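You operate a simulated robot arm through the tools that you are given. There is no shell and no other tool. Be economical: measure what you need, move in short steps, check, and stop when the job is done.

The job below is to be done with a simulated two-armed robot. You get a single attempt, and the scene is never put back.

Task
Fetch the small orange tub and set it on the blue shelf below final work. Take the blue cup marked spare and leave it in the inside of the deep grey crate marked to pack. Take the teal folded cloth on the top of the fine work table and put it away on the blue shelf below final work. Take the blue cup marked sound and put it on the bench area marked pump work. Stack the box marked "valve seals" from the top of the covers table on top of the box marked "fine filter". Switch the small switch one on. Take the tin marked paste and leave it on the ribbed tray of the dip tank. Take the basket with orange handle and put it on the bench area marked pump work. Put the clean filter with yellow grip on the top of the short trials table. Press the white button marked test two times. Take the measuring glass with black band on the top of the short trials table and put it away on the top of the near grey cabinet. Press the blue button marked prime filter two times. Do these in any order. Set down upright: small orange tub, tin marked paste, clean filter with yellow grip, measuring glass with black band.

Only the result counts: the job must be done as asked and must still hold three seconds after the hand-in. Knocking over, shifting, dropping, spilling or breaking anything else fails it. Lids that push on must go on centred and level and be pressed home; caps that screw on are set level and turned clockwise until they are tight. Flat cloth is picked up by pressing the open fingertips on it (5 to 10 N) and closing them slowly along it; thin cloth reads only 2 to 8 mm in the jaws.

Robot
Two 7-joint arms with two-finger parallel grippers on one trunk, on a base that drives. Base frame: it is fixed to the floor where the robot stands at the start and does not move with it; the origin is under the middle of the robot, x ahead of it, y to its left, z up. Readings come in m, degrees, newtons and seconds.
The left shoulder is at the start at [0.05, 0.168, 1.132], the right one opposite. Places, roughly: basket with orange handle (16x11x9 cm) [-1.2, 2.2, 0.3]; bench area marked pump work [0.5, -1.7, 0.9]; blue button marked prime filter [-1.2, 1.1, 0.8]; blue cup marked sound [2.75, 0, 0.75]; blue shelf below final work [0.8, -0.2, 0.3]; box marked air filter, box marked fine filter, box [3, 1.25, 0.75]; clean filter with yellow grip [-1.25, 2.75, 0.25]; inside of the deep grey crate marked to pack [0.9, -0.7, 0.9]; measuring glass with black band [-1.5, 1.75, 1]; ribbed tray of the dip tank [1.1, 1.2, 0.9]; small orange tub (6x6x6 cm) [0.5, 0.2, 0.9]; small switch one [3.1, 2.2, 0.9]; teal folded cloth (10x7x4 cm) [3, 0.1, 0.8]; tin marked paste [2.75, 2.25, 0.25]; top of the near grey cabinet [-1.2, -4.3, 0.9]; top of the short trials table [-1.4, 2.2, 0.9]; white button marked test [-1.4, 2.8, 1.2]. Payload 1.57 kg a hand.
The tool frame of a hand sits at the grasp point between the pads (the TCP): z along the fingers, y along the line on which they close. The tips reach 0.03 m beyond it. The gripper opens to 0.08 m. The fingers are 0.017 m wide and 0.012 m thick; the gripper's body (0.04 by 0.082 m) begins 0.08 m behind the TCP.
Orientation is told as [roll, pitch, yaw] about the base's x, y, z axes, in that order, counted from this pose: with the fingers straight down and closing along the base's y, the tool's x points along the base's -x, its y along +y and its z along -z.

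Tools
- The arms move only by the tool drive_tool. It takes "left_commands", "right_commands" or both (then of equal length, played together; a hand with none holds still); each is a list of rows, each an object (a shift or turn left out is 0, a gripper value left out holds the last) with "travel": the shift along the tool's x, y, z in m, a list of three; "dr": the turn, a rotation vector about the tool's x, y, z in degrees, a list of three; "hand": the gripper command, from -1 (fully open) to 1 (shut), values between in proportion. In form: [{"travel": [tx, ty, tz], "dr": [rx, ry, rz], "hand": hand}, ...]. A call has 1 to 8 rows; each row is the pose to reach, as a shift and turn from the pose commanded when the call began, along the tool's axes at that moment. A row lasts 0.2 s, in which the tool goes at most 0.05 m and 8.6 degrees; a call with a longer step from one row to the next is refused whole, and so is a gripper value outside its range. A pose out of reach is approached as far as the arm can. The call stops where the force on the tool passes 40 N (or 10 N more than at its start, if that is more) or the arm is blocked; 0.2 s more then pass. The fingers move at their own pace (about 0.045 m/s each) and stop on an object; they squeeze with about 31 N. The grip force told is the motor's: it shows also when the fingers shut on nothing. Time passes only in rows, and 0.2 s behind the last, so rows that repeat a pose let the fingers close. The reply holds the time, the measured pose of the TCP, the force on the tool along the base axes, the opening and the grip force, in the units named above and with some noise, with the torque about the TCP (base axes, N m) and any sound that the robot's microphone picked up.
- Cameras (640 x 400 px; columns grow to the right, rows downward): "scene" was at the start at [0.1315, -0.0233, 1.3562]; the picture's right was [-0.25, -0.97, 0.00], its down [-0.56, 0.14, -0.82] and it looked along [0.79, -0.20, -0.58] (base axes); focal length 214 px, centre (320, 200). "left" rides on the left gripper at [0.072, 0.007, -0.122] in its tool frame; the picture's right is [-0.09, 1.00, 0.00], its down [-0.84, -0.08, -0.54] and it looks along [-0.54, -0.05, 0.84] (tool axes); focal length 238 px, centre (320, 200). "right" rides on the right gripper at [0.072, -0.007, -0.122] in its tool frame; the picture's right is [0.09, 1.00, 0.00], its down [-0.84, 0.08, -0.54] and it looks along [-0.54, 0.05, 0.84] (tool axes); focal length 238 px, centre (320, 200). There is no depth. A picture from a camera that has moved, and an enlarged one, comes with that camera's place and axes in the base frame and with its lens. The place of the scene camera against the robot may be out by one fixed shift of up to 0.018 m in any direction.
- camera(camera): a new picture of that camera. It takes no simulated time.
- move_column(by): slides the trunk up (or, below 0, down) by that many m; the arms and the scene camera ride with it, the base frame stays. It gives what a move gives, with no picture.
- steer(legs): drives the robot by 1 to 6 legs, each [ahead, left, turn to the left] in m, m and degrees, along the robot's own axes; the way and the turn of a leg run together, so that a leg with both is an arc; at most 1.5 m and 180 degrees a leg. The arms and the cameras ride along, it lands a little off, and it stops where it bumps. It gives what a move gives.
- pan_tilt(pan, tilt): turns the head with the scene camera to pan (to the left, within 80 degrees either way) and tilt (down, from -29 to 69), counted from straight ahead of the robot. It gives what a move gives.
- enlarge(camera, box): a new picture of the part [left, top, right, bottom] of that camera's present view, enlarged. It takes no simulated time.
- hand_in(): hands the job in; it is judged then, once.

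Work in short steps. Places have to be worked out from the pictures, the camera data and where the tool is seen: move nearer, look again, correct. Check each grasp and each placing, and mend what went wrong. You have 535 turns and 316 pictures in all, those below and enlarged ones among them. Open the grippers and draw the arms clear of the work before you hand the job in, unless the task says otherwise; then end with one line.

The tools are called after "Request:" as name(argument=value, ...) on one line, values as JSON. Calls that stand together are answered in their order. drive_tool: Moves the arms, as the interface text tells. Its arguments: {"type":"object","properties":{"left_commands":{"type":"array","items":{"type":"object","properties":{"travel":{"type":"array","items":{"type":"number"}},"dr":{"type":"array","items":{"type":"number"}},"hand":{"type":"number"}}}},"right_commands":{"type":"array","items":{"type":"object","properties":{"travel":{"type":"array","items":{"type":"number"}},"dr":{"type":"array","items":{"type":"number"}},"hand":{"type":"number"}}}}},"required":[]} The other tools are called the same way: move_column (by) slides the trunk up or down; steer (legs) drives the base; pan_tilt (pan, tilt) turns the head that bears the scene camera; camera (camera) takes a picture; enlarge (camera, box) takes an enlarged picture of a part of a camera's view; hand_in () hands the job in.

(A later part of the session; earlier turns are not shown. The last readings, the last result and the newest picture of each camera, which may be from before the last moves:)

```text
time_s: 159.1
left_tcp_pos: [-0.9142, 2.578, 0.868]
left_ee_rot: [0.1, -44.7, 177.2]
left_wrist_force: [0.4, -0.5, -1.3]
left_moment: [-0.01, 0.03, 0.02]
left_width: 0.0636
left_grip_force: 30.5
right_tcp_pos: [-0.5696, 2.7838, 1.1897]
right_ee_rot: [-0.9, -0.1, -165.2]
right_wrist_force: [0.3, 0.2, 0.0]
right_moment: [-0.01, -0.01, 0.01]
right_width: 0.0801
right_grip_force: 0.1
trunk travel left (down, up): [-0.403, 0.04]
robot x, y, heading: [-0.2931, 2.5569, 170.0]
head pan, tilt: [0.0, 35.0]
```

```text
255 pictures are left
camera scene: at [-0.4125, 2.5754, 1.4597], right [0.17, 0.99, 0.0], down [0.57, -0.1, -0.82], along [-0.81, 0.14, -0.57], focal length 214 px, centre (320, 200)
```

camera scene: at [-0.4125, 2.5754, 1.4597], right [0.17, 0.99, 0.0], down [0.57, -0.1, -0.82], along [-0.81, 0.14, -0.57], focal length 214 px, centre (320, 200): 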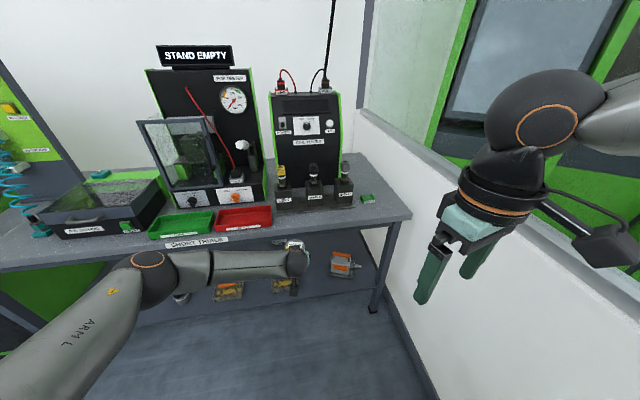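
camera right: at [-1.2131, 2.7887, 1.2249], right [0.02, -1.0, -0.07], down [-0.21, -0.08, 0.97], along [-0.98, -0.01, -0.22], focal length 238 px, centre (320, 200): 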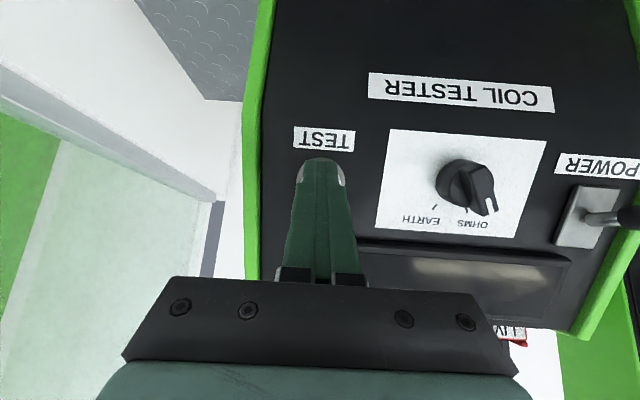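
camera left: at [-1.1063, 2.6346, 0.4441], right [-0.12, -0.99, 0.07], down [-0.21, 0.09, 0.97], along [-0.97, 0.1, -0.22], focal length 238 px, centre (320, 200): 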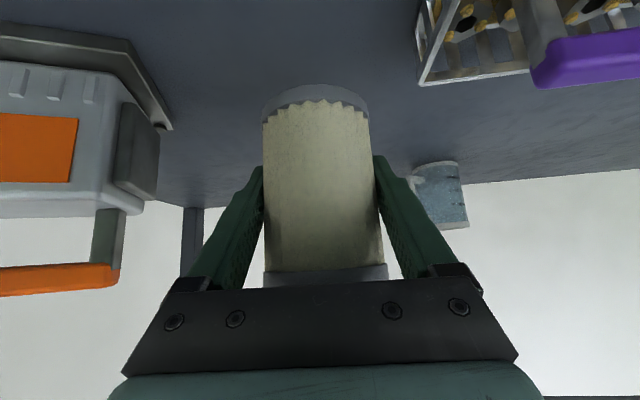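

The back-out was blocked slightly (probably the green stand behind), but the filter is held. Raise it above table height, then view the table's right-front area.

Request:
drive_tool(left_commands=[{"travel": [-0.03, 0, -0.03]}, {"travel": [-0.06, 0, -0.06]}, {"travel": [-0.09, 0, -0.09]}, {"travel": [-0.125, 0, -0.125]}])

Request:
pan_tilt(pan=10, tilt=45)

Request:
camera(camera="scene")

Request:
pan_tilt(pan=-80, tilt=40)

Request:
camera(camera="scene")

```text
time_s: 160.1
left_tcp_pos: [-0.9136, 2.5801, 1.0458]
left_ee_rot: [0.2, -44.9, 177.1]
left_wrist_force: [-0.2, -0.1, -1.6]
left_moment: [0.01, 0.01, -0.01]
left_width: 0.0636
left_grip_force: 31.3
right_tcp_pos: [-0.5686, 2.7847, 1.1893]
right_ee_rot: [-0.9, -0.1, -165.1]
right_wrist_force: [0.8, 0.0, 0.1]
right_moment: [0.03, -0.01, -0.03]
right_width: 0.0797
right_grip_force: 0.0
trunk travel left (down, up): [-0.403, 0.04]
robot x, y, heading: [-0.2932, 2.5558, 170.1]
head pan, tilt: [0.0, 35.0]
```

```text
time_s: 160.8
left_tcp_pos: [-0.914, 2.58, 1.0437]
left_ee_rot: [0.3, -44.8, 177.1]
left_wrist_force: [0.1, -0.3, -0.6]
left_moment: [0.0, -0.02, 0.0]
left_width: 0.0636
left_grip_force: 31.1
right_tcp_pos: [-0.5686, 2.7847, 1.19]
right_ee_rot: [-0.8, 0.0, -165.2]
right_wrist_force: [-0.1, 0.0, -0.2]
right_moment: [0.0, -0.02, -0.02]
right_width: 0.0801
right_grip_force: 0.0
trunk travel left (down, up): [-0.403, 0.04]
robot x, y, heading: [-0.2935, 2.5507, 170.3]
head pan, tilt: [10.0, 45.0]
```

```text
254 pictures are left
camera scene: at [-0.407, 2.5602, 1.4449], right [0.0, 1.0, 0.0], down [0.71, 0.0, -0.71], along [-0.71, 0.0, -0.71], focal length 214 px, centre (320, 200)
```

scene: 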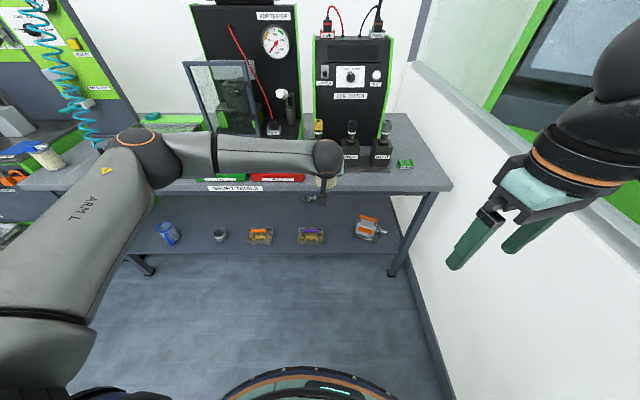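

```text
time_s: 162.5
left_tcp_pos: [-0.913, 2.5795, 1.0452]
left_ee_rot: [0.2, -44.8, 177.3]
left_wrist_force: [1.0, 0.0, -1.4]
left_moment: [0.04, -0.04, 0.01]
left_width: 0.0635
left_grip_force: 30.9
right_tcp_pos: [-0.5693, 2.7848, 1.1903]
right_ee_rot: [-0.8, -0.2, -165.2]
right_wrist_force: [-0.6, -0.3, -0.2]
right_moment: [0.01, 0.03, 0.04]
right_width: 0.08
right_grip_force: 0.2
trunk travel left (down, up): [-0.403, 0.04]
robot x, y, heading: [-0.2896, 2.5553, 170.1]
head pan, tilt: [-80.0, 40.0]
```

```text
253 pictures are left
camera scene: at [-0.3261, 2.6456, 1.4521], right [1.0, 0.0, 0.0], down [0.0, -0.64, -0.77], along [0.0, 0.77, -0.64], focal length 214 px, centre (320, 200)
```

scene: 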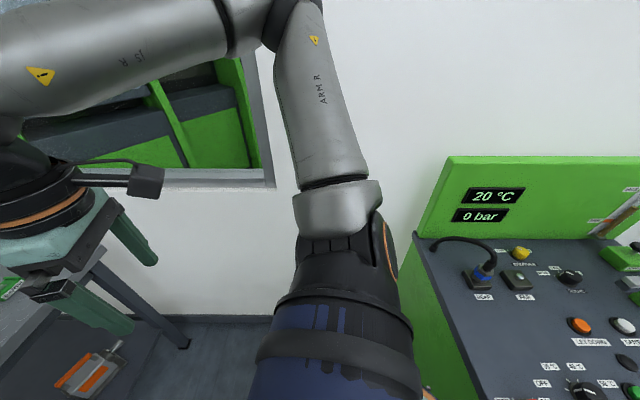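

Clear: the bumped thing is a fixed dip stand. Drive 0.13 m forward and place the filter on the free strip near [-1.08, 2.64].

Request:
steer(legs=[[0.13, -0.03, 0]])

Request:
pan_tilt(pan=0, tilt=50)

Request:
camera(camera="scene")

Request:
camera(camera="left")

```text
time_s: 163.8
left_tcp_pos: [-1.0361, 2.6308, 1.0435]
left_ee_rot: [0.1, -44.7, 177.2]
left_wrist_force: [-0.6, -0.4, -2.4]
left_moment: [0.01, 0.01, -0.03]
left_width: 0.0636
left_grip_force: 31.0
right_tcp_pos: [-0.6914, 2.8354, 1.1898]
right_ee_rot: [-0.9, 0.0, -165.2]
right_wrist_force: [-0.2, 1.0, -1.1]
right_moment: [-0.06, -0.01, -0.02]
right_width: 0.0801
right_grip_force: 0.0
trunk travel left (down, up): [-0.403, 0.04]
robot x, y, heading: [-0.4141, 2.6044, 170.0]
head pan, tilt: [-80.0, 40.0]
```

```text
time_s: 165.3
left_tcp_pos: [-1.0361, 2.6305, 1.0452]
left_ee_rot: [0.2, -44.9, 177.3]
left_wrist_force: [0.1, -1.1, -1.4]
left_moment: [0.02, 0.0, 0.0]
left_width: 0.0635
left_grip_force: 31.1
right_tcp_pos: [-0.6899, 2.8358, 1.1915]
right_ee_rot: [-0.9, -0.1, -165.1]
right_wrist_force: [0.3, 0.4, 0.4]
right_moment: [0.02, 0.01, -0.02]
right_width: 0.08
right_grip_force: 0.0
trunk travel left (down, up): [-0.403, 0.04]
robot x, y, heading: [-0.4148, 2.61, 170.1]
head pan, tilt: [0.0, 50.0]
```

```text
252 pictures are left
camera scene: at [-0.5234, 2.6248, 1.4379], right [0.17, 0.99, 0.0], down [0.75, -0.13, -0.64], along [-0.63, 0.11, -0.77], focal length 214 px, centre (320, 200)
```

scene: 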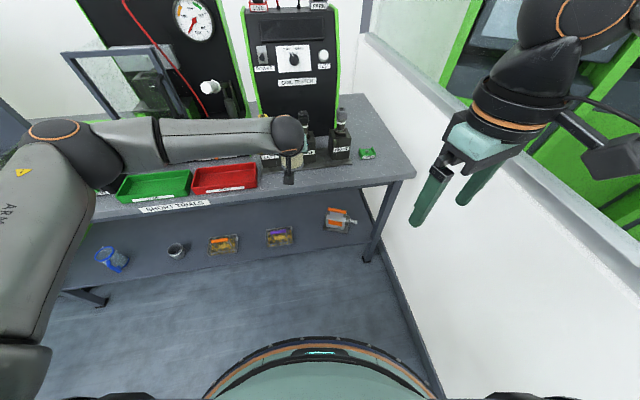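

```text
251 pictures are left
camera left: at [-0.8989, 2.6173, 1.0805], right [-0.11, -0.99, 0.07], down [-0.21, 0.09, 0.97], along [-0.97, 0.1, -0.22], focal length 238 px, centre (320, 200)
```

left: 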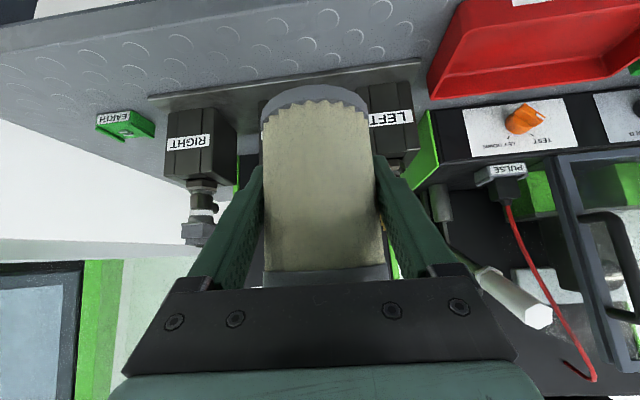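

Free strip between table edge (x≈−1.02) and valve plate (x≈−1.115). Place the filter at x≈−1.066, y≈2.65.

Request:
drive_tool(left_commands=[{"travel": [-0.011, -0.009, 0.011]}, {"travel": [-0.022, -0.0185, 0.022]}, {"travel": [0.008, -0.0185, 0.052]}, {"travel": [0.04, -0.0185, 0.084]}])

Request:
camera(camera="left")

```text
time_s: 166.3
left_tcp_pos: [-1.0659, 2.6508, 0.9565]
left_ee_rot: [0.1, -44.8, 177.1]
left_wrist_force: [0.9, -0.4, -1.0]
left_moment: [0.0, 0.0, 0.02]
left_width: 0.0633
left_grip_force: 31.0
right_tcp_pos: [-0.6914, 2.8361, 1.1908]
right_ee_rot: [-0.9, -0.1, -165.2]
right_wrist_force: [-0.3, 0.3, -0.1]
right_moment: [0.04, -0.01, -0.02]
right_width: 0.08
right_grip_force: 0.0
trunk travel left (down, up): [-0.403, 0.04]
robot x, y, heading: [-0.4151, 2.605, 170.1]
head pan, tilt: [0.0, 50.0]
```

```text
250 pictures are left
camera left: at [-0.9296, 2.6369, 0.9928], right [-0.11, -0.99, 0.07], down [-0.21, 0.09, 0.97], along [-0.97, 0.1, -0.22], focal length 238 px, centre (320, 200)
```

left: 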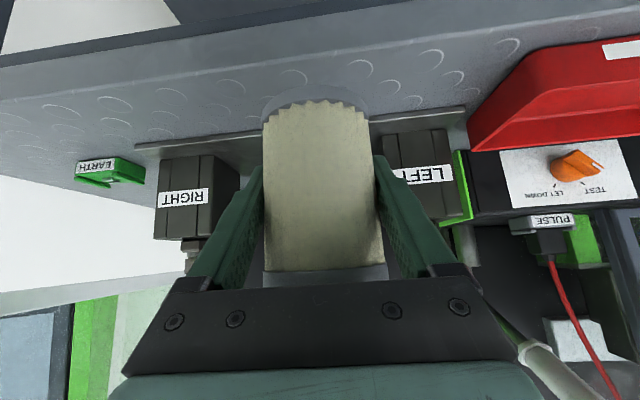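

Good clearance on both sides. Lower to contact.

Request:
drive_tool(left_commands=[{"travel": [0.0021, 0, 0.0021]}, {"travel": [0.0042, 0, 0.0042]}, {"travel": [0.0063, 0, 0.0063]}, {"travel": [0.0085, 0, 0.0085]}, {"travel": [0.0106, 0, 0.0106]}])

```text
time_s: 167.5
left_tcp_pos: [-1.0653, 2.6501, 0.9426]
left_ee_rot: [0.3, -44.8, 177.3]
left_wrist_force: [-0.5, 0.4, -1.0]
left_moment: [0.01, -0.02, 0.0]
left_width: 0.0633
left_grip_force: 30.8
right_tcp_pos: [-0.6904, 2.8359, 1.1911]
right_ee_rot: [-0.9, -0.2, -165.2]
right_wrist_force: [-0.6, 0.3, -1.4]
right_moment: [-0.01, 0.02, 0.01]
right_width: 0.08
right_grip_force: 0.1
trunk travel left (down, up): [-0.403, 0.04]
robot x, y, heading: [-0.4152, 2.603, 170.1]
head pan, tilt: [0.0, 50.0]
```

Request:
drive_tool(left_commands=[{"travel": [0.0014, 0, 0.0014]}, {"travel": [0.0028, 0, 0.0028]}, {"travel": [0.0042, 0, 0.0042]}, {"travel": [0.0057, 0, 0.0057]}, {"travel": [0.0071, 0, 0.0071]}, {"travel": [0.0085, 0, 0.0085]}])

```text
time_s: 168.9
left_tcp_pos: [-1.0652, 2.6513, 0.9303]
left_ee_rot: [0.1, -44.8, 177.2]
left_wrist_force: [0.5, 0.2, -1.0]
left_moment: [-0.01, 0.01, -0.02]
left_width: 0.0633
left_grip_force: 31.3
right_tcp_pos: [-0.6904, 2.8363, 1.1908]
right_ee_rot: [-0.9, -0.1, -165.2]
right_wrist_force: [0.1, -0.3, 0.3]
right_moment: [-0.04, -0.01, 0.01]
right_width: 0.0801
right_grip_force: 0.1
trunk travel left (down, up): [-0.403, 0.04]
robot x, y, heading: [-0.415, 2.6065, 170.7]
head pan, tilt: [0.0, 50.0]
```

Table is lower than assumed, so my edge estimate shifts. Look again before going further.

Request:
camera(camera="left")

```text
249 pictures are left
camera left: at [-0.9282, 2.6374, 0.9655], right [-0.11, -0.99, 0.07], down [-0.21, 0.09, 0.97], along [-0.97, 0.1, -0.22], focal length 238 px, centre (320, 200)
```

left: 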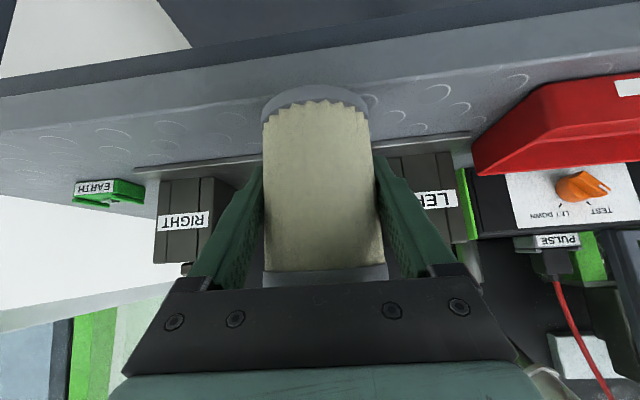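

The edge is actually near x≈−1.06. Raise 2 cm and shift 5 cm further in, then re-check.

Request:
drive_tool(left_commands=[{"travel": [-0.014, 0, -0.014]}, {"travel": [-0.032, -0.001, 0.004]}, {"travel": [-0.051, -0.002, 0.022]}])

Request:
camera(camera="left")

Request:
enlarge(camera="scene", box=[200, 100, 440, 250])

```text
time_s: 169.7
left_tcp_pos: [-1.1164, 2.656, 0.9502]
left_ee_rot: [0.2, -44.8, 177.1]
left_wrist_force: [-0.2, -0.7, -0.6]
left_moment: [0.0, 0.0, 0.01]
left_width: 0.0635
left_grip_force: 31.1
right_tcp_pos: [-0.6907, 2.8354, 1.1896]
right_ee_rot: [-0.9, -0.2, -165.1]
right_wrist_force: [0.5, -1.1, 1.5]
right_moment: [0.0, 0.03, 0.03]
right_width: 0.0799
right_grip_force: 0.0
trunk travel left (down, up): [-0.403, 0.04]
robot x, y, heading: [-0.4148, 2.6057, 170.4]
head pan, tilt: [0.0, 50.0]
```

```text
248 pictures are left
camera left: at [-0.9796, 2.6417, 0.9854], right [-0.11, -0.99, 0.07], down [-0.21, 0.09, 0.97], along [-0.97, 0.1, -0.22], focal length 238 px, centre (320, 200)
```

left: 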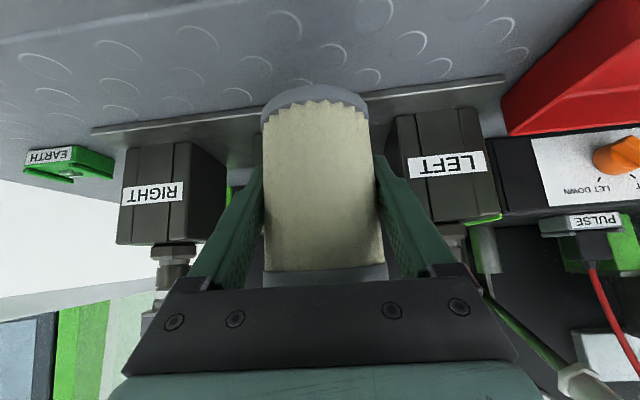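

```text
2.67 times, centred on (320, 175) of scene
camera zoom: at [-0.5234, 2.6249, 1.4379], right [0.17, 0.99, 0.0], down [0.76, -0.13, -0.64], along [-0.63, 0.11, -0.77], focal length 572 px, centre (320, 267)
```

zoom: 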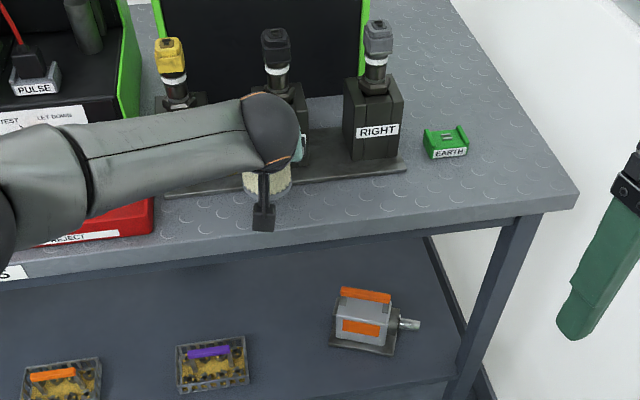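

Strip runs roughly x −1.05…−1.155; aim centre −1.106. Lower stepwise to contact.

Request:
drive_tool(left_commands=[{"travel": [0.011, 0, -0.003]}, {"travel": [0.018, 0, 0.004]}, {"travel": [0.025, 0, 0.011]}, {"travel": [0.027, 0, 0.013]}, {"travel": [0.029, 0, 0.015]}, {"travel": [0.031, 0, 0.017]}, {"travel": [0.033, 0, 0.019]}, {"travel": [0.035, 0, 0.021]}])

```text
time_s: 171.5
left_tcp_pos: [-1.1069, 2.655, 0.9104]
left_ee_rot: [0.2, -44.7, 177.2]
left_wrist_force: [0.1, -0.7, -2.6]
left_moment: [0.02, -0.01, 0.02]
left_width: 0.0633
left_grip_force: 30.9
right_tcp_pos: [-0.6913, 2.8362, 1.1903]
right_ee_rot: [-0.9, -0.1, -165.1]
right_wrist_force: [-0.1, -0.8, -0.9]
right_moment: [-0.02, -0.01, 0.04]
right_width: 0.08
right_grip_force: 0.0
trunk travel left (down, up): [-0.403, 0.04]
robot x, y, heading: [-0.415, 2.6066, 170.3]
head pan, tilt: [0.0, 50.0]
```

Request:
drive_tool(left_commands=[{"travel": [0.0014, 0, 0.0014]}, {"travel": [0.0028, 0, 0.0028]}, {"travel": [0.0042, 0, 0.0042]}, {"travel": [0.0057, 0, 0.0057]}, {"travel": [0.0071, 0, 0.0071]}, {"travel": [0.0085, 0, 0.0085]}, {"travel": [0.0099, 0, 0.0099]}])

Request:
camera(camera="left")

```text
time_s: 173.1
left_tcp_pos: [-1.1075, 2.6537, 0.9045]
left_ee_rot: [0.1, -45.5, 177.3]
left_wrist_force: [2.4, 0.0, 26.7]
left_moment: [-0.02, -0.22, 0.2]
left_width: 0.0633
left_grip_force: 30.9
right_tcp_pos: [-0.6871, 2.8353, 1.1906]
right_ee_rot: [-1.0, -0.3, -165.2]
right_wrist_force: [0.5, 0.3, -0.2]
right_moment: [0.04, 0.01, 0.0]
right_width: 0.08
right_grip_force: 0.1
trunk travel left (down, up): [-0.403, 0.04]
robot x, y, heading: [-0.415, 2.6057, 170.3]
head pan, tilt: [0.0, 50.0]
```

```text
246 pictures are left
camera left: at [-0.9703, 2.641, 0.9382], right [-0.11, -0.99, 0.07], down [-0.2, 0.09, 0.98], along [-0.97, 0.1, -0.2], focal length 238 px, centre (320, 200)
```

left: 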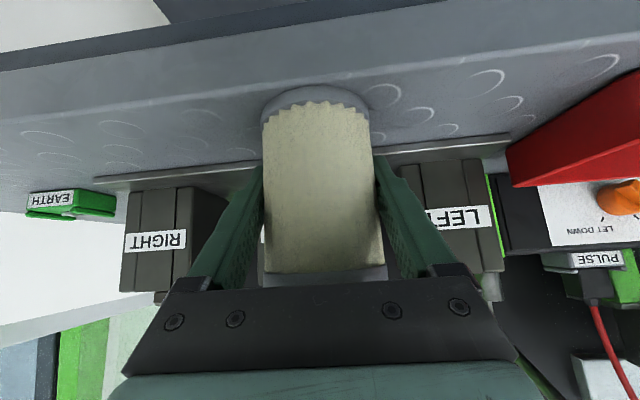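

Contact with the table, but only ~8 mm inside the edge. Lift slightly, shift 1.3 cm inward, set down again and release.

Request:
drive_tool(left_commands=[{"travel": [-0.009, 0, -0.009]}, {"travel": [-0.018, -0.0005, 0]}, {"travel": [-0.015, -0.0005, 0.003]}, {"travel": [-0.013, -0.0005, 0.005]}, {"travel": [-0.0115, -0.0005, 0.0065]}, {"travel": [-0.0105, -0.0005, 0.0075]}])

```text
time_s: 174.5
left_tcp_pos: [-1.12, 2.6566, 0.9037]
left_ee_rot: [0.1, -45.3, 177.2]
left_wrist_force: [10.3, -2.9, 21.6]
left_moment: [-0.09, -0.13, 0.02]
left_width: 0.0634
left_grip_force: 31.1
right_tcp_pos: [-0.6884, 2.8363, 1.1932]
right_ee_rot: [-1.1, -0.2, -165.2]
right_wrist_force: [0.1, 0.7, 0.0]
right_moment: [-0.02, 0.02, -0.03]
right_width: 0.0801
right_grip_force: 0.0
trunk travel left (down, up): [-0.403, 0.04]
robot x, y, heading: [-0.4146, 2.6061, 170.4]
head pan, tilt: [0.0, 50.0]
```

Ease, open, and retreat.

Request:
drive_tool(left_commands=[{"travel": [-0.0025, 0, -0.0025]}, {"travel": [-0.0025, 0, -0.0025], "hand": -1}, {"travel": [-0.0025, 0, -0.0025]}, {"travel": [-0.0025, 0, -0.0025]}, {"travel": [-0.0025, 0, -0.0425]}, {"travel": [-0.0025, 0, -0.0825]}, {"travel": [-0.0025, 0, -0.1225]}])

Request:
camera(camera="left")

```text
time_s: 176.1
left_tcp_pos: [-1.0348, 2.6517, 0.9898]
left_ee_rot: [0.0, -44.9, 177.3]
left_wrist_force: [-0.4, 0.3, 0.3]
left_moment: [0.0, -0.04, -0.02]
left_width: 0.0801
left_grip_force: 0.2
right_tcp_pos: [-0.6895, 2.8365, 1.1907]
right_ee_rot: [-0.9, -0.1, -165.3]
right_wrist_force: [0.7, 0.1, -0.2]
right_moment: [0.01, 0.03, -0.02]
right_width: 0.08
right_grip_force: 0.1
trunk travel left (down, up): [-0.403, 0.04]
robot x, y, heading: [-0.4137, 2.6068, 170.2]
head pan, tilt: [0.0, 50.0]
```

```text
245 pictures are left
camera left: at [-0.8967, 2.6385, 1.0236], right [-0.11, -0.99, 0.07], down [-0.21, 0.09, 0.97], along [-0.97, 0.09, -0.22], focal length 238 px, centre (320, 200)
```

left: 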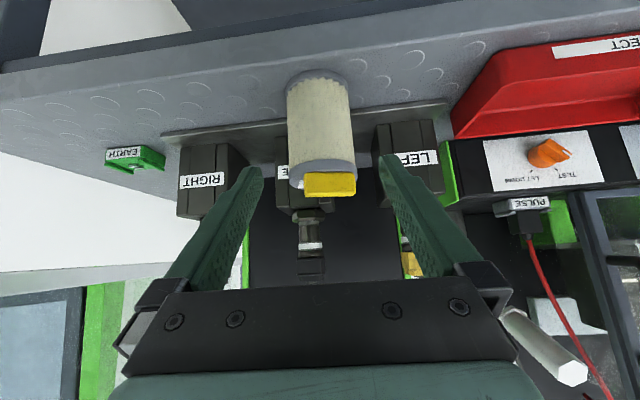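

Filter placed upright on the table. Now fold the left hand and go look at the measuring glass side (y≈1.5).

Request:
drive_tool(left_commands=[{"travel": [0.0, 0.02, -0.035], "dr": [0, 7.5, 0]}, {"travel": [0.02, 0.04, -0.07], "dr": [0, 15, 0]}, {"travel": [0.04, 0.06, -0.1], "dr": [0, 22.5, 0]}, {"travel": [0.06, 0.08, -0.125], "dr": [0, 30, 0]}, {"travel": [0.08, 0.1, -0.15], "dr": [0, 37.5, 0]}, {"travel": [0.097, 0.12, -0.166], "dr": [0, 45, 0]}])

Request:
steer(legs=[[0, 0.15, 10], [0, 0.95, 0]])

Request:
pan_tilt(pan=-15, tilt=30)

Request:
camera(camera="scene")

```text
time_s: 177.5
left_tcp_pos: [-0.8534, 2.5218, 1.037]
left_ee_rot: [0.2, 0.4, 177.1]
left_wrist_force: [-0.4, 0.6, 0.5]
left_moment: [0.02, -0.02, 0.02]
left_width: 0.08
left_grip_force: 0.1
right_tcp_pos: [-0.6895, 2.8342, 1.1908]
right_ee_rot: [-0.9, 0.0, -165.2]
right_wrist_force: [1.1, -0.1, -0.4]
right_moment: [-0.01, 0.0, -0.05]
right_width: 0.0802
right_grip_force: 0.2
trunk travel left (down, up): [-0.403, 0.04]
robot x, y, heading: [-0.4109, 2.6054, 170.1]
head pan, tilt: [0.0, 50.0]
```

```text
time_s: 183.4
left_tcp_pos: [-0.84, 1.3502, 1.0384]
left_ee_rot: [0.2, 0.2, -172.6]
left_wrist_force: [0.8, -0.4, -0.5]
left_moment: [0.02, 0.01, -0.03]
left_width: 0.0801
left_grip_force: 0.0
right_tcp_pos: [-0.7338, 1.6849, 1.1906]
right_ee_rot: [-0.9, -0.1, -155.0]
right_wrist_force: [0.5, -0.2, 0.4]
right_moment: [0.02, 0.01, -0.03]
right_width: 0.0802
right_grip_force: 0.0
trunk travel left (down, up): [-0.403, 0.04]
robot x, y, heading: [-0.4203, 1.51, -179.6]
head pan, tilt: [0.0, 50.0]
```

```text
time_s: 184.3
left_tcp_pos: [-0.8404, 1.3502, 1.0371]
left_ee_rot: [0.1, 0.2, -172.6]
left_wrist_force: [-0.2, 0.4, 0.0]
left_moment: [0.01, 0.01, -0.01]
left_width: 0.0803
left_grip_force: 0.2
right_tcp_pos: [-0.7343, 1.6861, 1.1906]
right_ee_rot: [-1.0, -0.1, -155.1]
right_wrist_force: [1.3, 0.1, -0.5]
right_moment: [0.02, -0.01, 0.02]
right_width: 0.0804
right_grip_force: 0.1
trunk travel left (down, up): [-0.403, 0.04]
robot x, y, heading: [-0.4208, 1.5084, -179.5]
head pan, tilt: [-15.0, 30.0]
```

```text
244 pictures are left
camera scene: at [-0.5423, 1.5301, 1.4674], right [0.25, 0.97, 0.0], down [0.48, -0.13, -0.87], along [-0.84, 0.22, -0.5], focal length 214 px, centre (320, 200)
```

scene: 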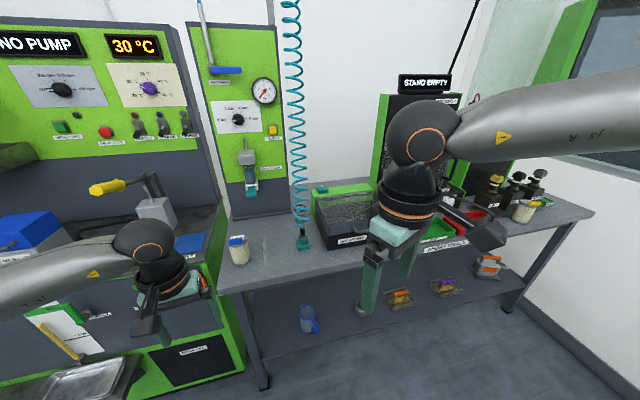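

Request:
enlarge(camera="scene", box=[200, 160, 360, 260])

```text
4.00 times, centred on (280, 210) of scene
camera zoom: at [-0.5423, 1.5301, 1.4674], right [0.25, 0.97, 0.0], down [0.48, -0.13, -0.87], along [-0.84, 0.22, -0.5], focal length 858 px, centre (480, 160)
```

zoom: 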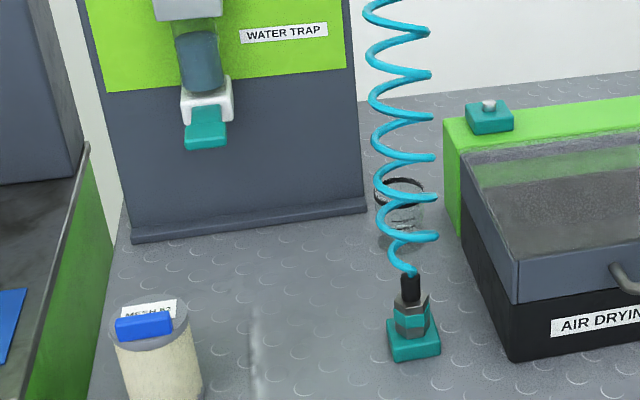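

The glass is at ≈[-1.395, 1.66] behind the vertical coil hose (≈[-1.22, 1.63]). I'll reach it with the left arm from the left side, tool pointing right-forward; first yaw the tool.

Request:
drive_tool(left_commands=[{"dr": [0, 0, 8.4], "travel": [0, 0, -0.01]}, {"dr": [0, 0, 16.8], "travel": [0, 0, -0.02]}, {"dr": [0, 0, 25.2], "travel": [0, 0, -0.03]}, {"dr": [0, 0, 33.6], "travel": [0, 0, -0.04]}, {"dr": [0, 0, 42], "travel": [0, 0, -0.05]}, {"dr": [0, 0, 50.4], "travel": [0, 0, -0.06]}, {"dr": [0, 0, 58.8], "travel": [0, 0, -0.07]}, {"dr": [0, 0, 67], "travel": [0, 0, -0.08]}])

Request:
drive_tool(left_commands=[{"dr": [0, -7.5, 0]}, {"dr": [0, -15, 0]}, {"dr": [0, -22.5, 0]}, {"dr": [0, -30, 0]}, {"dr": [0, -37.5, 0]}, {"dr": [0, -45, 0]}])

Request:
camera(camera="left")

```text
time_s: 186.1
left_tcp_pos: [-0.8398, 1.3508, 1.1182]
left_ee_rot: [-0.2, 0.2, 120.5]
left_wrist_force: [-0.1, 0.6, 0.0]
left_moment: [0.0, 0.01, 0.01]
left_width: 0.08
left_grip_force: 0.1
right_tcp_pos: [-0.7336, 1.6861, 1.1905]
right_ee_rot: [-0.9, -0.2, -155.1]
right_wrist_force: [0.0, 0.5, 0.8]
right_moment: [-0.02, 0.0, 0.02]
right_width: 0.0801
right_grip_force: 0.1
trunk travel left (down, up): [-0.403, 0.04]
robot x, y, heading: [-0.4212, 1.5097, -179.7]
head pan, tilt: [-15.0, 30.0]
```

```text
time_s: 187.5
left_tcp_pos: [-0.8218, 1.3562, 1.1132]
left_ee_rot: [2.5, -39.4, 122.9]
left_wrist_force: [0.6, 0.0, -0.1]
left_moment: [0.0, 0.02, 0.0]
left_width: 0.0803
left_grip_force: 0.1
left hand out of reach, approached as far as the arm can: row 1, 2, 3, 4, 5, 6
right_tcp_pos: [-0.7317, 1.6861, 1.1908]
right_ee_rot: [-1.0, -0.2, -155.1]
right_wrist_force: [0.8, 0.4, 0.4]
right_moment: [0.04, -0.01, 0.01]
right_width: 0.08
right_grip_force: 0.2
trunk travel left (down, up): [-0.403, 0.04]
robot x, y, heading: [-0.416, 1.5098, -179.9]
head pan, tilt: [-15.0, 30.0]
```

```text
242 pictures are left
camera left: at [-0.7508, 1.243, 1.1615], right [-0.86, -0.51, 0.09], down [-0.08, 0.31, 0.95], along [-0.51, 0.81, -0.31], focal length 238 px, centre (320, 200)
```

left: 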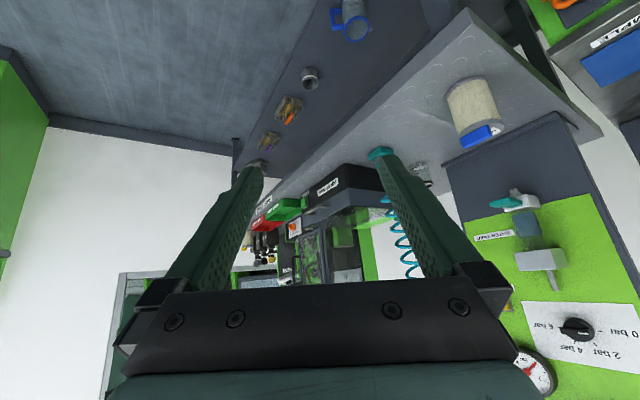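

Glass visible next to the hose base; the blue-grip filter jar lies under my path so I stay high. Drive 0.3 m forward and look again.

Request:
steer(legs=[[0.3, 0, 0]])

Request:
camera(camera="left")

Request:
camera(camera="scene")

```text
time_s: 189.5
left_tcp_pos: [-1.1245, 1.3547, 1.1117]
left_ee_rot: [2.1, -39.1, 123.3]
left_wrist_force: [-0.3, -0.7, 0.0]
left_moment: [0.01, -0.01, 0.01]
left_width: 0.0802
left_grip_force: 0.1
right_tcp_pos: [-1.0344, 1.6836, 1.1898]
right_ee_rot: [-0.8, -0.1, -154.9]
right_wrist_force: [-1.1, 0.6, 1.2]
right_moment: [-0.01, 0.02, 0.02]
right_width: 0.0801
right_grip_force: 0.0
trunk travel left (down, up): [-0.403, 0.04]
robot x, y, heading: [-0.7205, 1.5061, -179.7]
head pan, tilt: [-15.0, 30.0]
```

```text
241 pictures are left
camera left: at [-1.0534, 1.2409, 1.1597], right [-0.86, -0.51, 0.09], down [-0.09, 0.31, 0.95], along [-0.51, 0.8, -0.31], focal length 238 px, centre (320, 200)
```

left: 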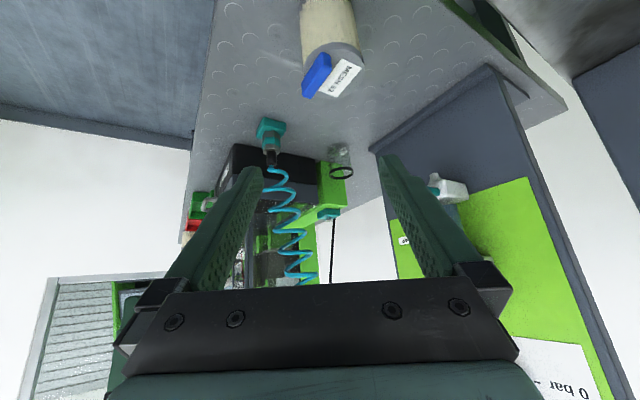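

```text
240 pictures are left
camera scene: at [-0.8437, 1.528, 1.4674], right [0.25, 0.97, 0.0], down [0.48, -0.13, -0.87], along [-0.84, 0.22, -0.5], focal length 214 px, centre (320, 200)
```

scene: 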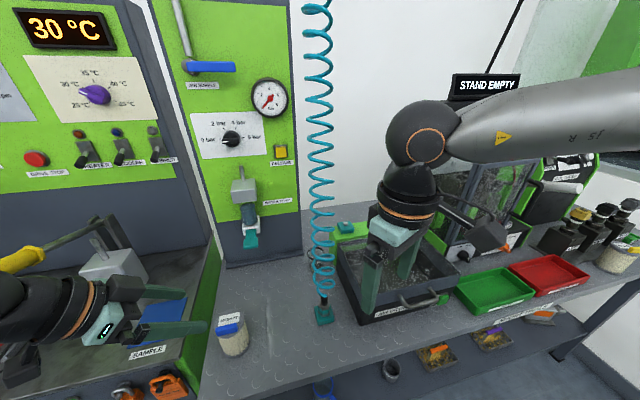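

Glass ≈[-1.38, 1.65], z 0.86–0.93. Move to a point 10 cm short along the tool axis.

Request:
drive_tool(left_commands=[{"travel": [-0.021, 0.006, 0.0385]}, {"travel": [-0.042, 0.013, 0.077]}, {"travel": [-0.0625, 0.019, 0.1155]}, {"travel": [-0.083, 0.026, 0.154]}, {"travel": [-0.104, 0.032, 0.1925]}, {"travel": [-0.125, 0.038, 0.231]}])

Request:
camera(camera="left")

Request:
camera(camera="scene")

```text
time_s: 190.9
left_tcp_pos: [-1.2889, 1.5237, 1.017]
left_ee_rot: [2.3, -39.2, 123.3]
left_wrist_force: [0.5, 1.7, 0.0]
left_moment: [0.03, 0.01, 0.01]
left_width: 0.0799
left_grip_force: 0.0
left hand out of reach, approached as far as the arm can: row 6
right_tcp_pos: [-1.0346, 1.6848, 1.1897]
right_ee_rot: [-0.9, 0.0, -154.9]
right_wrist_force: [0.3, 0.3, 0.0]
right_moment: [-0.02, -0.02, -0.01]
right_width: 0.0802
right_grip_force: 0.1
trunk travel left (down, up): [-0.403, 0.04]
robot x, y, heading: [-0.7205, 1.5062, -179.7]
head pan, tilt: [-15.0, 30.0]
```

```text
239 pictures are left
camera left: at [-1.2176, 1.4114, 1.0661], right [-0.86, -0.51, 0.09], down [-0.09, 0.31, 0.95], along [-0.51, 0.8, -0.31], focal length 238 px, centre (320, 200)
```

left: 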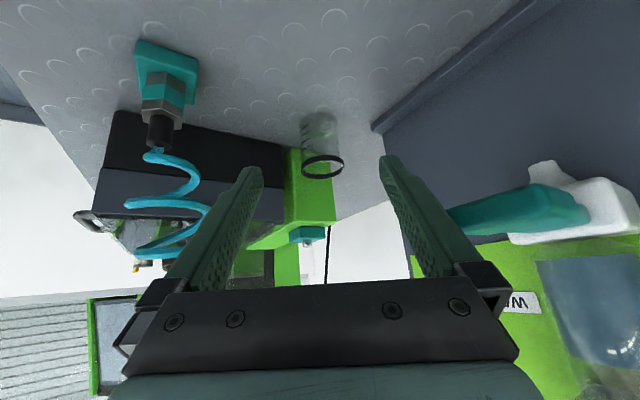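

```text
238 pictures are left
camera scene: at [-0.8428, 1.5285, 1.4674], right [0.25, 0.97, 0.0], down [0.48, -0.13, -0.87], along [-0.84, 0.22, -0.5], focal length 214 px, centre (320, 200)
```

scene: 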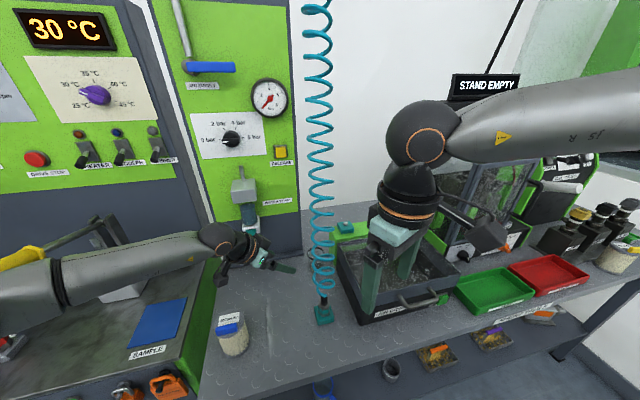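

Clear of the hose. Shift base 4.5 cm forward and 6 cm right to bring the hand in line.

Request:
steer(legs=[[0.045, -0.06, 0]])

Request:
camera(camera="left")

```text
time_s: 192.0
left_tcp_pos: [-1.3339, 1.5827, 1.016]
left_ee_rot: [2.2, -39.1, 123.3]
left_wrist_force: [-0.3, 0.1, -0.2]
left_moment: [0.03, -0.04, 0.02]
left_width: 0.0801
left_grip_force: 0.0
right_tcp_pos: [-1.0791, 1.744, 1.1896]
right_ee_rot: [-0.9, -0.1, -154.9]
right_wrist_force: [0.2, 0.8, -0.8]
right_moment: [-0.01, 0.0, -0.01]
right_width: 0.0801
right_grip_force: 0.0
trunk travel left (down, up): [-0.403, 0.04]
robot x, y, heading: [-0.7667, 1.5642, -179.6]
head pan, tilt: [-15.0, 30.0]
```

```text
237 pictures are left
camera left: at [-1.2629, 1.4699, 1.0655], right [-0.86, -0.51, 0.09], down [-0.09, 0.31, 0.95], along [-0.51, 0.8, -0.31], focal length 238 px, centre (320, 200)
```

left: 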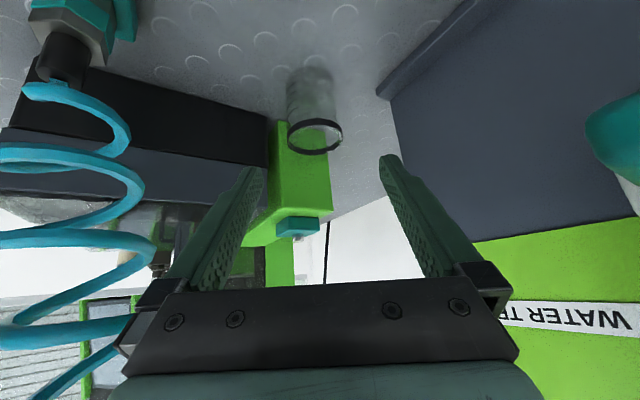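

Glass centre ≈[-1.38, 1.652], almost exactly along the tool axis. Advance 9 cm, check, then finish.

Request:
drive_tool(left_commands=[{"travel": [0.002, 0, 0.03]}, {"travel": [0.004, 0, 0.06]}, {"travel": [0.005, 0, 0.09]}])

Request:
camera(camera="left")

```text
time_s: 192.8
left_tcp_pos: [-1.3365, 1.5877, 1.0088]
left_ee_rot: [2.2, -39.2, 123.4]
left_wrist_force: [-0.6, 0.1, 0.7]
left_moment: [-0.03, -0.01, 0.04]
left_width: 0.0799
left_grip_force: 0.0
left hand out of reach, approached as far as the arm can: row 1, 2, 3
right_tcp_pos: [-1.0788, 1.742, 1.1908]
right_ee_rot: [-0.8, -0.1, -154.9]
right_wrist_force: [0.5, 0.4, -0.2]
right_moment: [0.0, 0.0, -0.01]
right_width: 0.0801
right_grip_force: 0.0
trunk travel left (down, up): [-0.403, 0.04]
robot x, y, heading: [-0.7659, 1.5697, -179.5]
head pan, tilt: [-15.0, 30.0]
```

```text
236 pictures are left
camera left: at [-1.2654, 1.4742, 1.0574], right [-0.86, -0.51, 0.09], down [-0.09, 0.31, 0.95], along [-0.51, 0.8, -0.31], focal length 238 px, centre (320, 200)
```

left: 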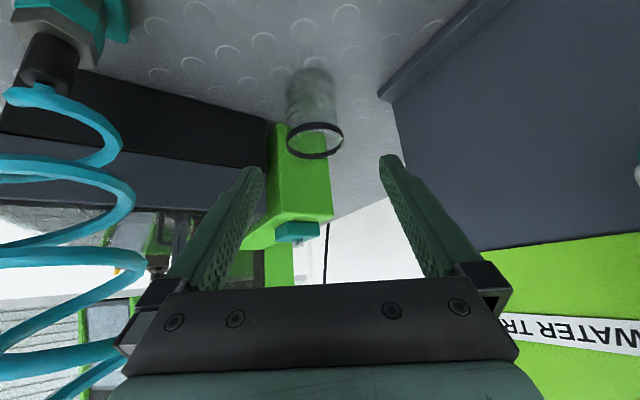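

At the arm's limit; finish with base and trunk. Shift the base right 6.4 cm, then nudge the hand 4 cm toward −x while still above the rim.

Request:
steer(legs=[[0.01, -0.06, 0]])

Request:
drive_tool(left_commands=[{"travel": [-0.01, 0.02, 0.008]}, {"travel": [-0.015, 0.03, 0.012]}])

Request:
camera(camera="left")

```text
time_s: 193.7
left_tcp_pos: [-1.3479, 1.6456, 1.0087]
left_ee_rot: [2.4, -39.1, 123.3]
left_wrist_force: [0.4, 0.1, 0.1]
left_moment: [0.0, 0.0, 0.01]
left_width: 0.0798
left_grip_force: 0.0
right_tcp_pos: [-1.0907, 1.8018, 1.1905]
right_ee_rot: [-1.0, 0.0, -154.9]
right_wrist_force: [-0.2, 0.3, -0.1]
right_moment: [-0.01, -0.01, 0.0]
right_width: 0.0803
right_grip_force: 0.0
trunk travel left (down, up): [-0.403, 0.04]
robot x, y, heading: [-0.7762, 1.6245, -179.7]
head pan, tilt: [-15.0, 30.0]
```

```text
time_s: 194.3
left_tcp_pos: [-1.3471, 1.6454, 1.0088]
left_ee_rot: [2.3, -39.2, 123.4]
left_wrist_force: [-0.2, -0.9, 0.0]
left_moment: [-0.03, -0.04, 0.0]
left_width: 0.0799
left_grip_force: 0.0
left hand out of reach, approached as far as the arm can: row 1, 2
right_tcp_pos: [-1.09, 1.8012, 1.1901]
right_ee_rot: [-0.8, 0.0, -154.9]
right_wrist_force: [0.3, -1.0, -0.5]
right_moment: [0.03, 0.0, 0.01]
right_width: 0.08
right_grip_force: 0.1
trunk travel left (down, up): [-0.403, 0.04]
robot x, y, heading: [-0.776, 1.6278, -179.5]
head pan, tilt: [-15.0, 30.0]
```

```text
235 pictures are left
camera left: at [-1.2757, 1.5336, 1.0574], right [-0.86, -0.51, 0.09], down [-0.09, 0.31, 0.95], along [-0.51, 0.8, -0.31], focal length 238 px, centre (320, 200)
```

left: 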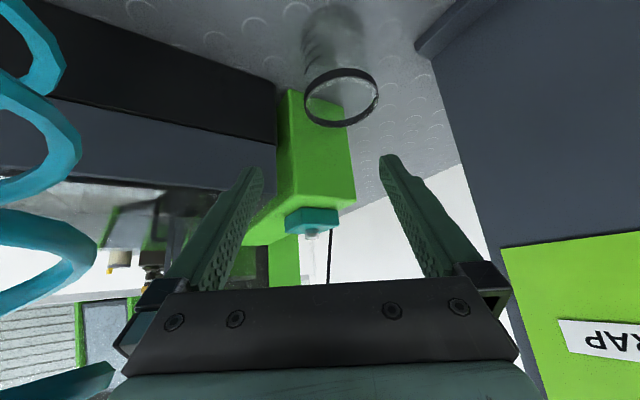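

Need 3.3 cm more toward −x; creep the base forward carefully.

Request:
steer(legs=[[0.033, -0.006, 0]])

Request:
camera(camera="left")

```text
time_s: 195.2
left_tcp_pos: [-1.3805, 1.6523, 1.0074]
left_ee_rot: [2.3, -39.1, 123.4]
left_wrist_force: [-0.9, -0.2, 0.0]
left_moment: [-0.01, 0.01, -0.01]
left_width: 0.0803
left_grip_force: 0.0
right_tcp_pos: [-1.1239, 1.8068, 1.1901]
right_ee_rot: [-0.8, 0.0, -154.9]
right_wrist_force: [0.2, -0.5, -0.1]
right_moment: [0.0, -0.02, -0.02]
right_width: 0.0799
right_grip_force: 0.1
trunk travel left (down, up): [-0.403, 0.04]
robot x, y, heading: [-0.8089, 1.6321, -179.6]
head pan, tilt: [-15.0, 30.0]
```

```text
234 pictures are left
camera left: at [-1.3091, 1.5396, 1.0567], right [-0.86, -0.51, 0.09], down [-0.09, 0.31, 0.95], along [-0.51, 0.8, -0.31], focal length 238 px, centre (320, 200)
```

left: 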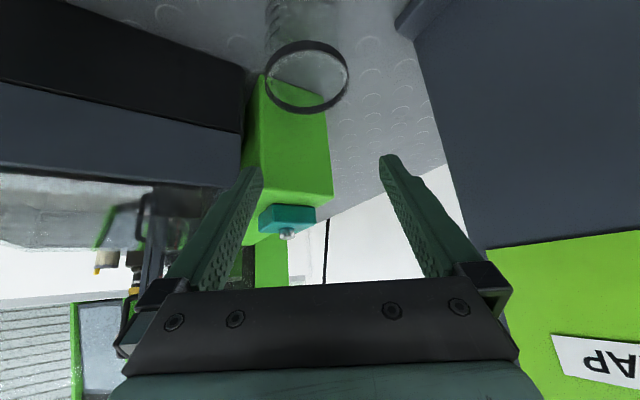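

TCP is over the glass centre. Check the surroundings of both arms before lowering the trunk.

Request:
pan_tilt(pan=15, tilt=40)

Request:
camera(camera="scene")

Request:
camera(camera="right")

```text
time_s: 196.1
left_tcp_pos: [-1.3803, 1.6517, 1.008]
left_ee_rot: [2.3, -39.3, 123.3]
left_wrist_force: [-0.4, 0.2, 0.0]
left_moment: [0.03, -0.02, 0.01]
left_width: 0.08
left_grip_force: 0.1
right_tcp_pos: [-1.1226, 1.8083, 1.1901]
right_ee_rot: [-0.9, -0.1, -154.8]
right_wrist_force: [-0.1, -0.4, 0.1]
right_moment: [0.02, -0.01, 0.0]
right_width: 0.0799
right_grip_force: 0.0
trunk travel left (down, up): [-0.403, 0.04]
robot x, y, heading: [-0.8105, 1.6295, -179.6]
head pan, tilt: [15.0, 40.0]
```

```text
233 pictures are left
camera scene: at [-0.9256, 1.6071, 1.4521], right [-0.27, 0.96, 0.0], down [0.62, 0.17, -0.77], along [-0.74, -0.2, -0.64], focal length 214 px, centre (320, 200)
```

scene: 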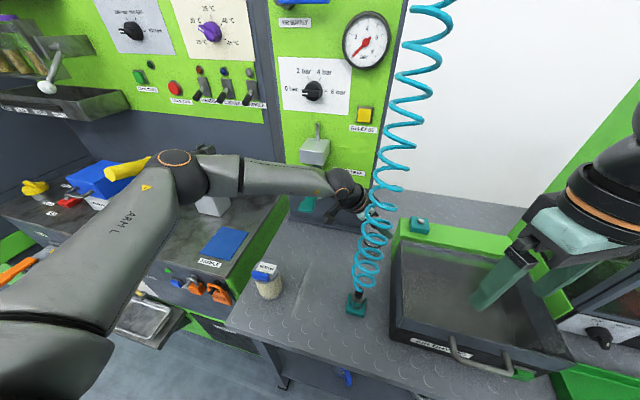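

```text
232 pictures are left
camera right: at [-1.0596, 1.8429, 1.3123], right [0.51, -0.86, -0.02], down [-0.72, -0.43, 0.54], along [-0.48, -0.26, -0.84], focal length 238 px, centre (320, 200)
```

right: 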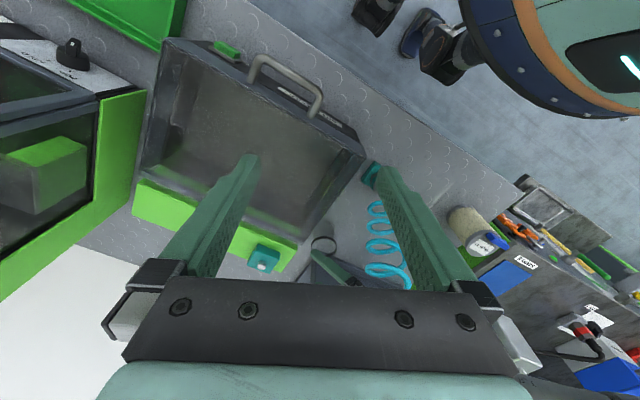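

Spacing looks fine. Lower the trunk so the fingers straddle the glass.

Request:
move_column(by=-0.06)

Request:
camera(camera="left")

```text
time_s: 197.1
left_tcp_pos: [-1.38, 1.653, 0.9502]
left_ee_rot: [2.3, -39.2, 123.3]
left_wrist_force: [0.1, -0.4, 0.5]
left_moment: [-0.01, 0.0, -0.02]
left_width: 0.08
left_grip_force: 0.1
right_tcp_pos: [-1.1223, 1.8087, 1.1311]
right_ee_rot: [-1.1, -0.1, -154.8]
right_wrist_force: [-1.1, 0.0, -0.7]
right_moment: [-0.05, 0.01, -0.01]
right_width: 0.08
right_grip_force: 0.0
trunk travel left (down, up): [-0.343, 0.1]
robot x, y, heading: [-0.8095, 1.6336, -179.3]
head pan, tilt: [15.0, 40.0]
```

```text
231 pictures are left
camera left: at [-1.3081, 1.5395, 0.9974], right [-0.86, -0.51, 0.09], down [-0.09, 0.31, 0.95], along [-0.51, 0.8, -0.31], focal length 238 px, centre (320, 200)
```

left: 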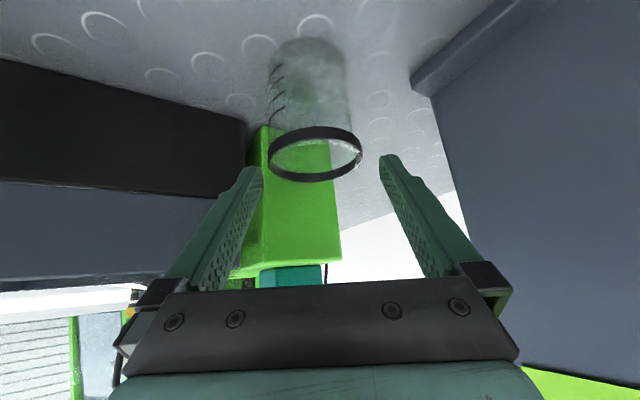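

Centred. Lower the remaining 4.5 cm and close.

Request:
move_column(by=-0.045)

Request:
drive_tool(left_commands=[{"hand": 1}, {"hand": 1}, {"hand": 1}, {"hand": 1}])

Request:
camera(camera="left")

```text
time_s: 198.0
left_tcp_pos: [-1.38, 1.6518, 0.9039]
left_ee_rot: [2.4, -39.3, 123.3]
left_wrist_force: [-0.1, 0.1, -0.9]
left_moment: [0.04, -0.02, 0.0]
left_width: 0.0799
left_grip_force: 0.1
right_tcp_pos: [-1.1204, 1.8073, 1.0853]
right_ee_rot: [-0.9, -0.1, -154.9]
right_wrist_force: [-0.1, 0.4, -0.5]
right_moment: [-0.02, 0.01, 0.01]
right_width: 0.0801
right_grip_force: 0.1
trunk travel left (down, up): [-0.298, 0.145]
robot x, y, heading: [-0.8082, 1.6304, -179.6]
head pan, tilt: [15.0, 40.0]
```

```text
time_s: 199.0
left_tcp_pos: [-1.3799, 1.6517, 0.904]
left_ee_rot: [2.2, -39.3, 123.3]
left_wrist_force: [0.4, 0.4, 1.1]
left_moment: [0.03, -0.06, -0.01]
left_width: 0.058
left_grip_force: 31.0
right_tcp_pos: [-1.122, 1.8074, 1.0847]
right_ee_rot: [-0.8, -0.1, -154.9]
right_wrist_force: [-0.5, -0.4, -1.2]
right_moment: [0.0, 0.04, 0.0]
right_width: 0.0798
right_grip_force: 0.0
trunk travel left (down, up): [-0.298, 0.145]
robot x, y, heading: [-0.8121, 1.6339, -179.6]
head pan, tilt: [15.0, 40.0]
```

```text
230 pictures are left
camera left: at [-1.308, 1.5396, 0.9524], right [-0.86, -0.51, 0.09], down [-0.09, 0.31, 0.95], along [-0.51, 0.8, -0.31], focal length 238 px, centre (320, 200)
```

left: 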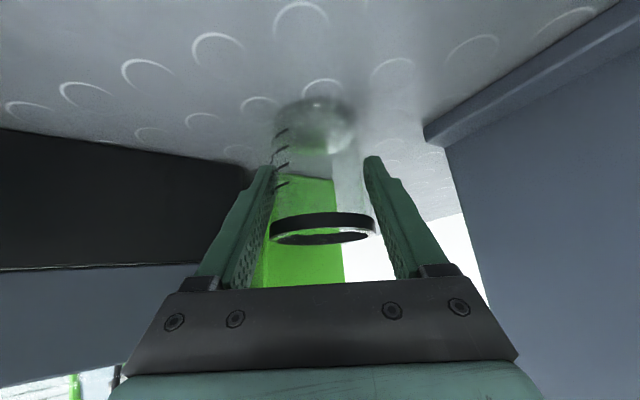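

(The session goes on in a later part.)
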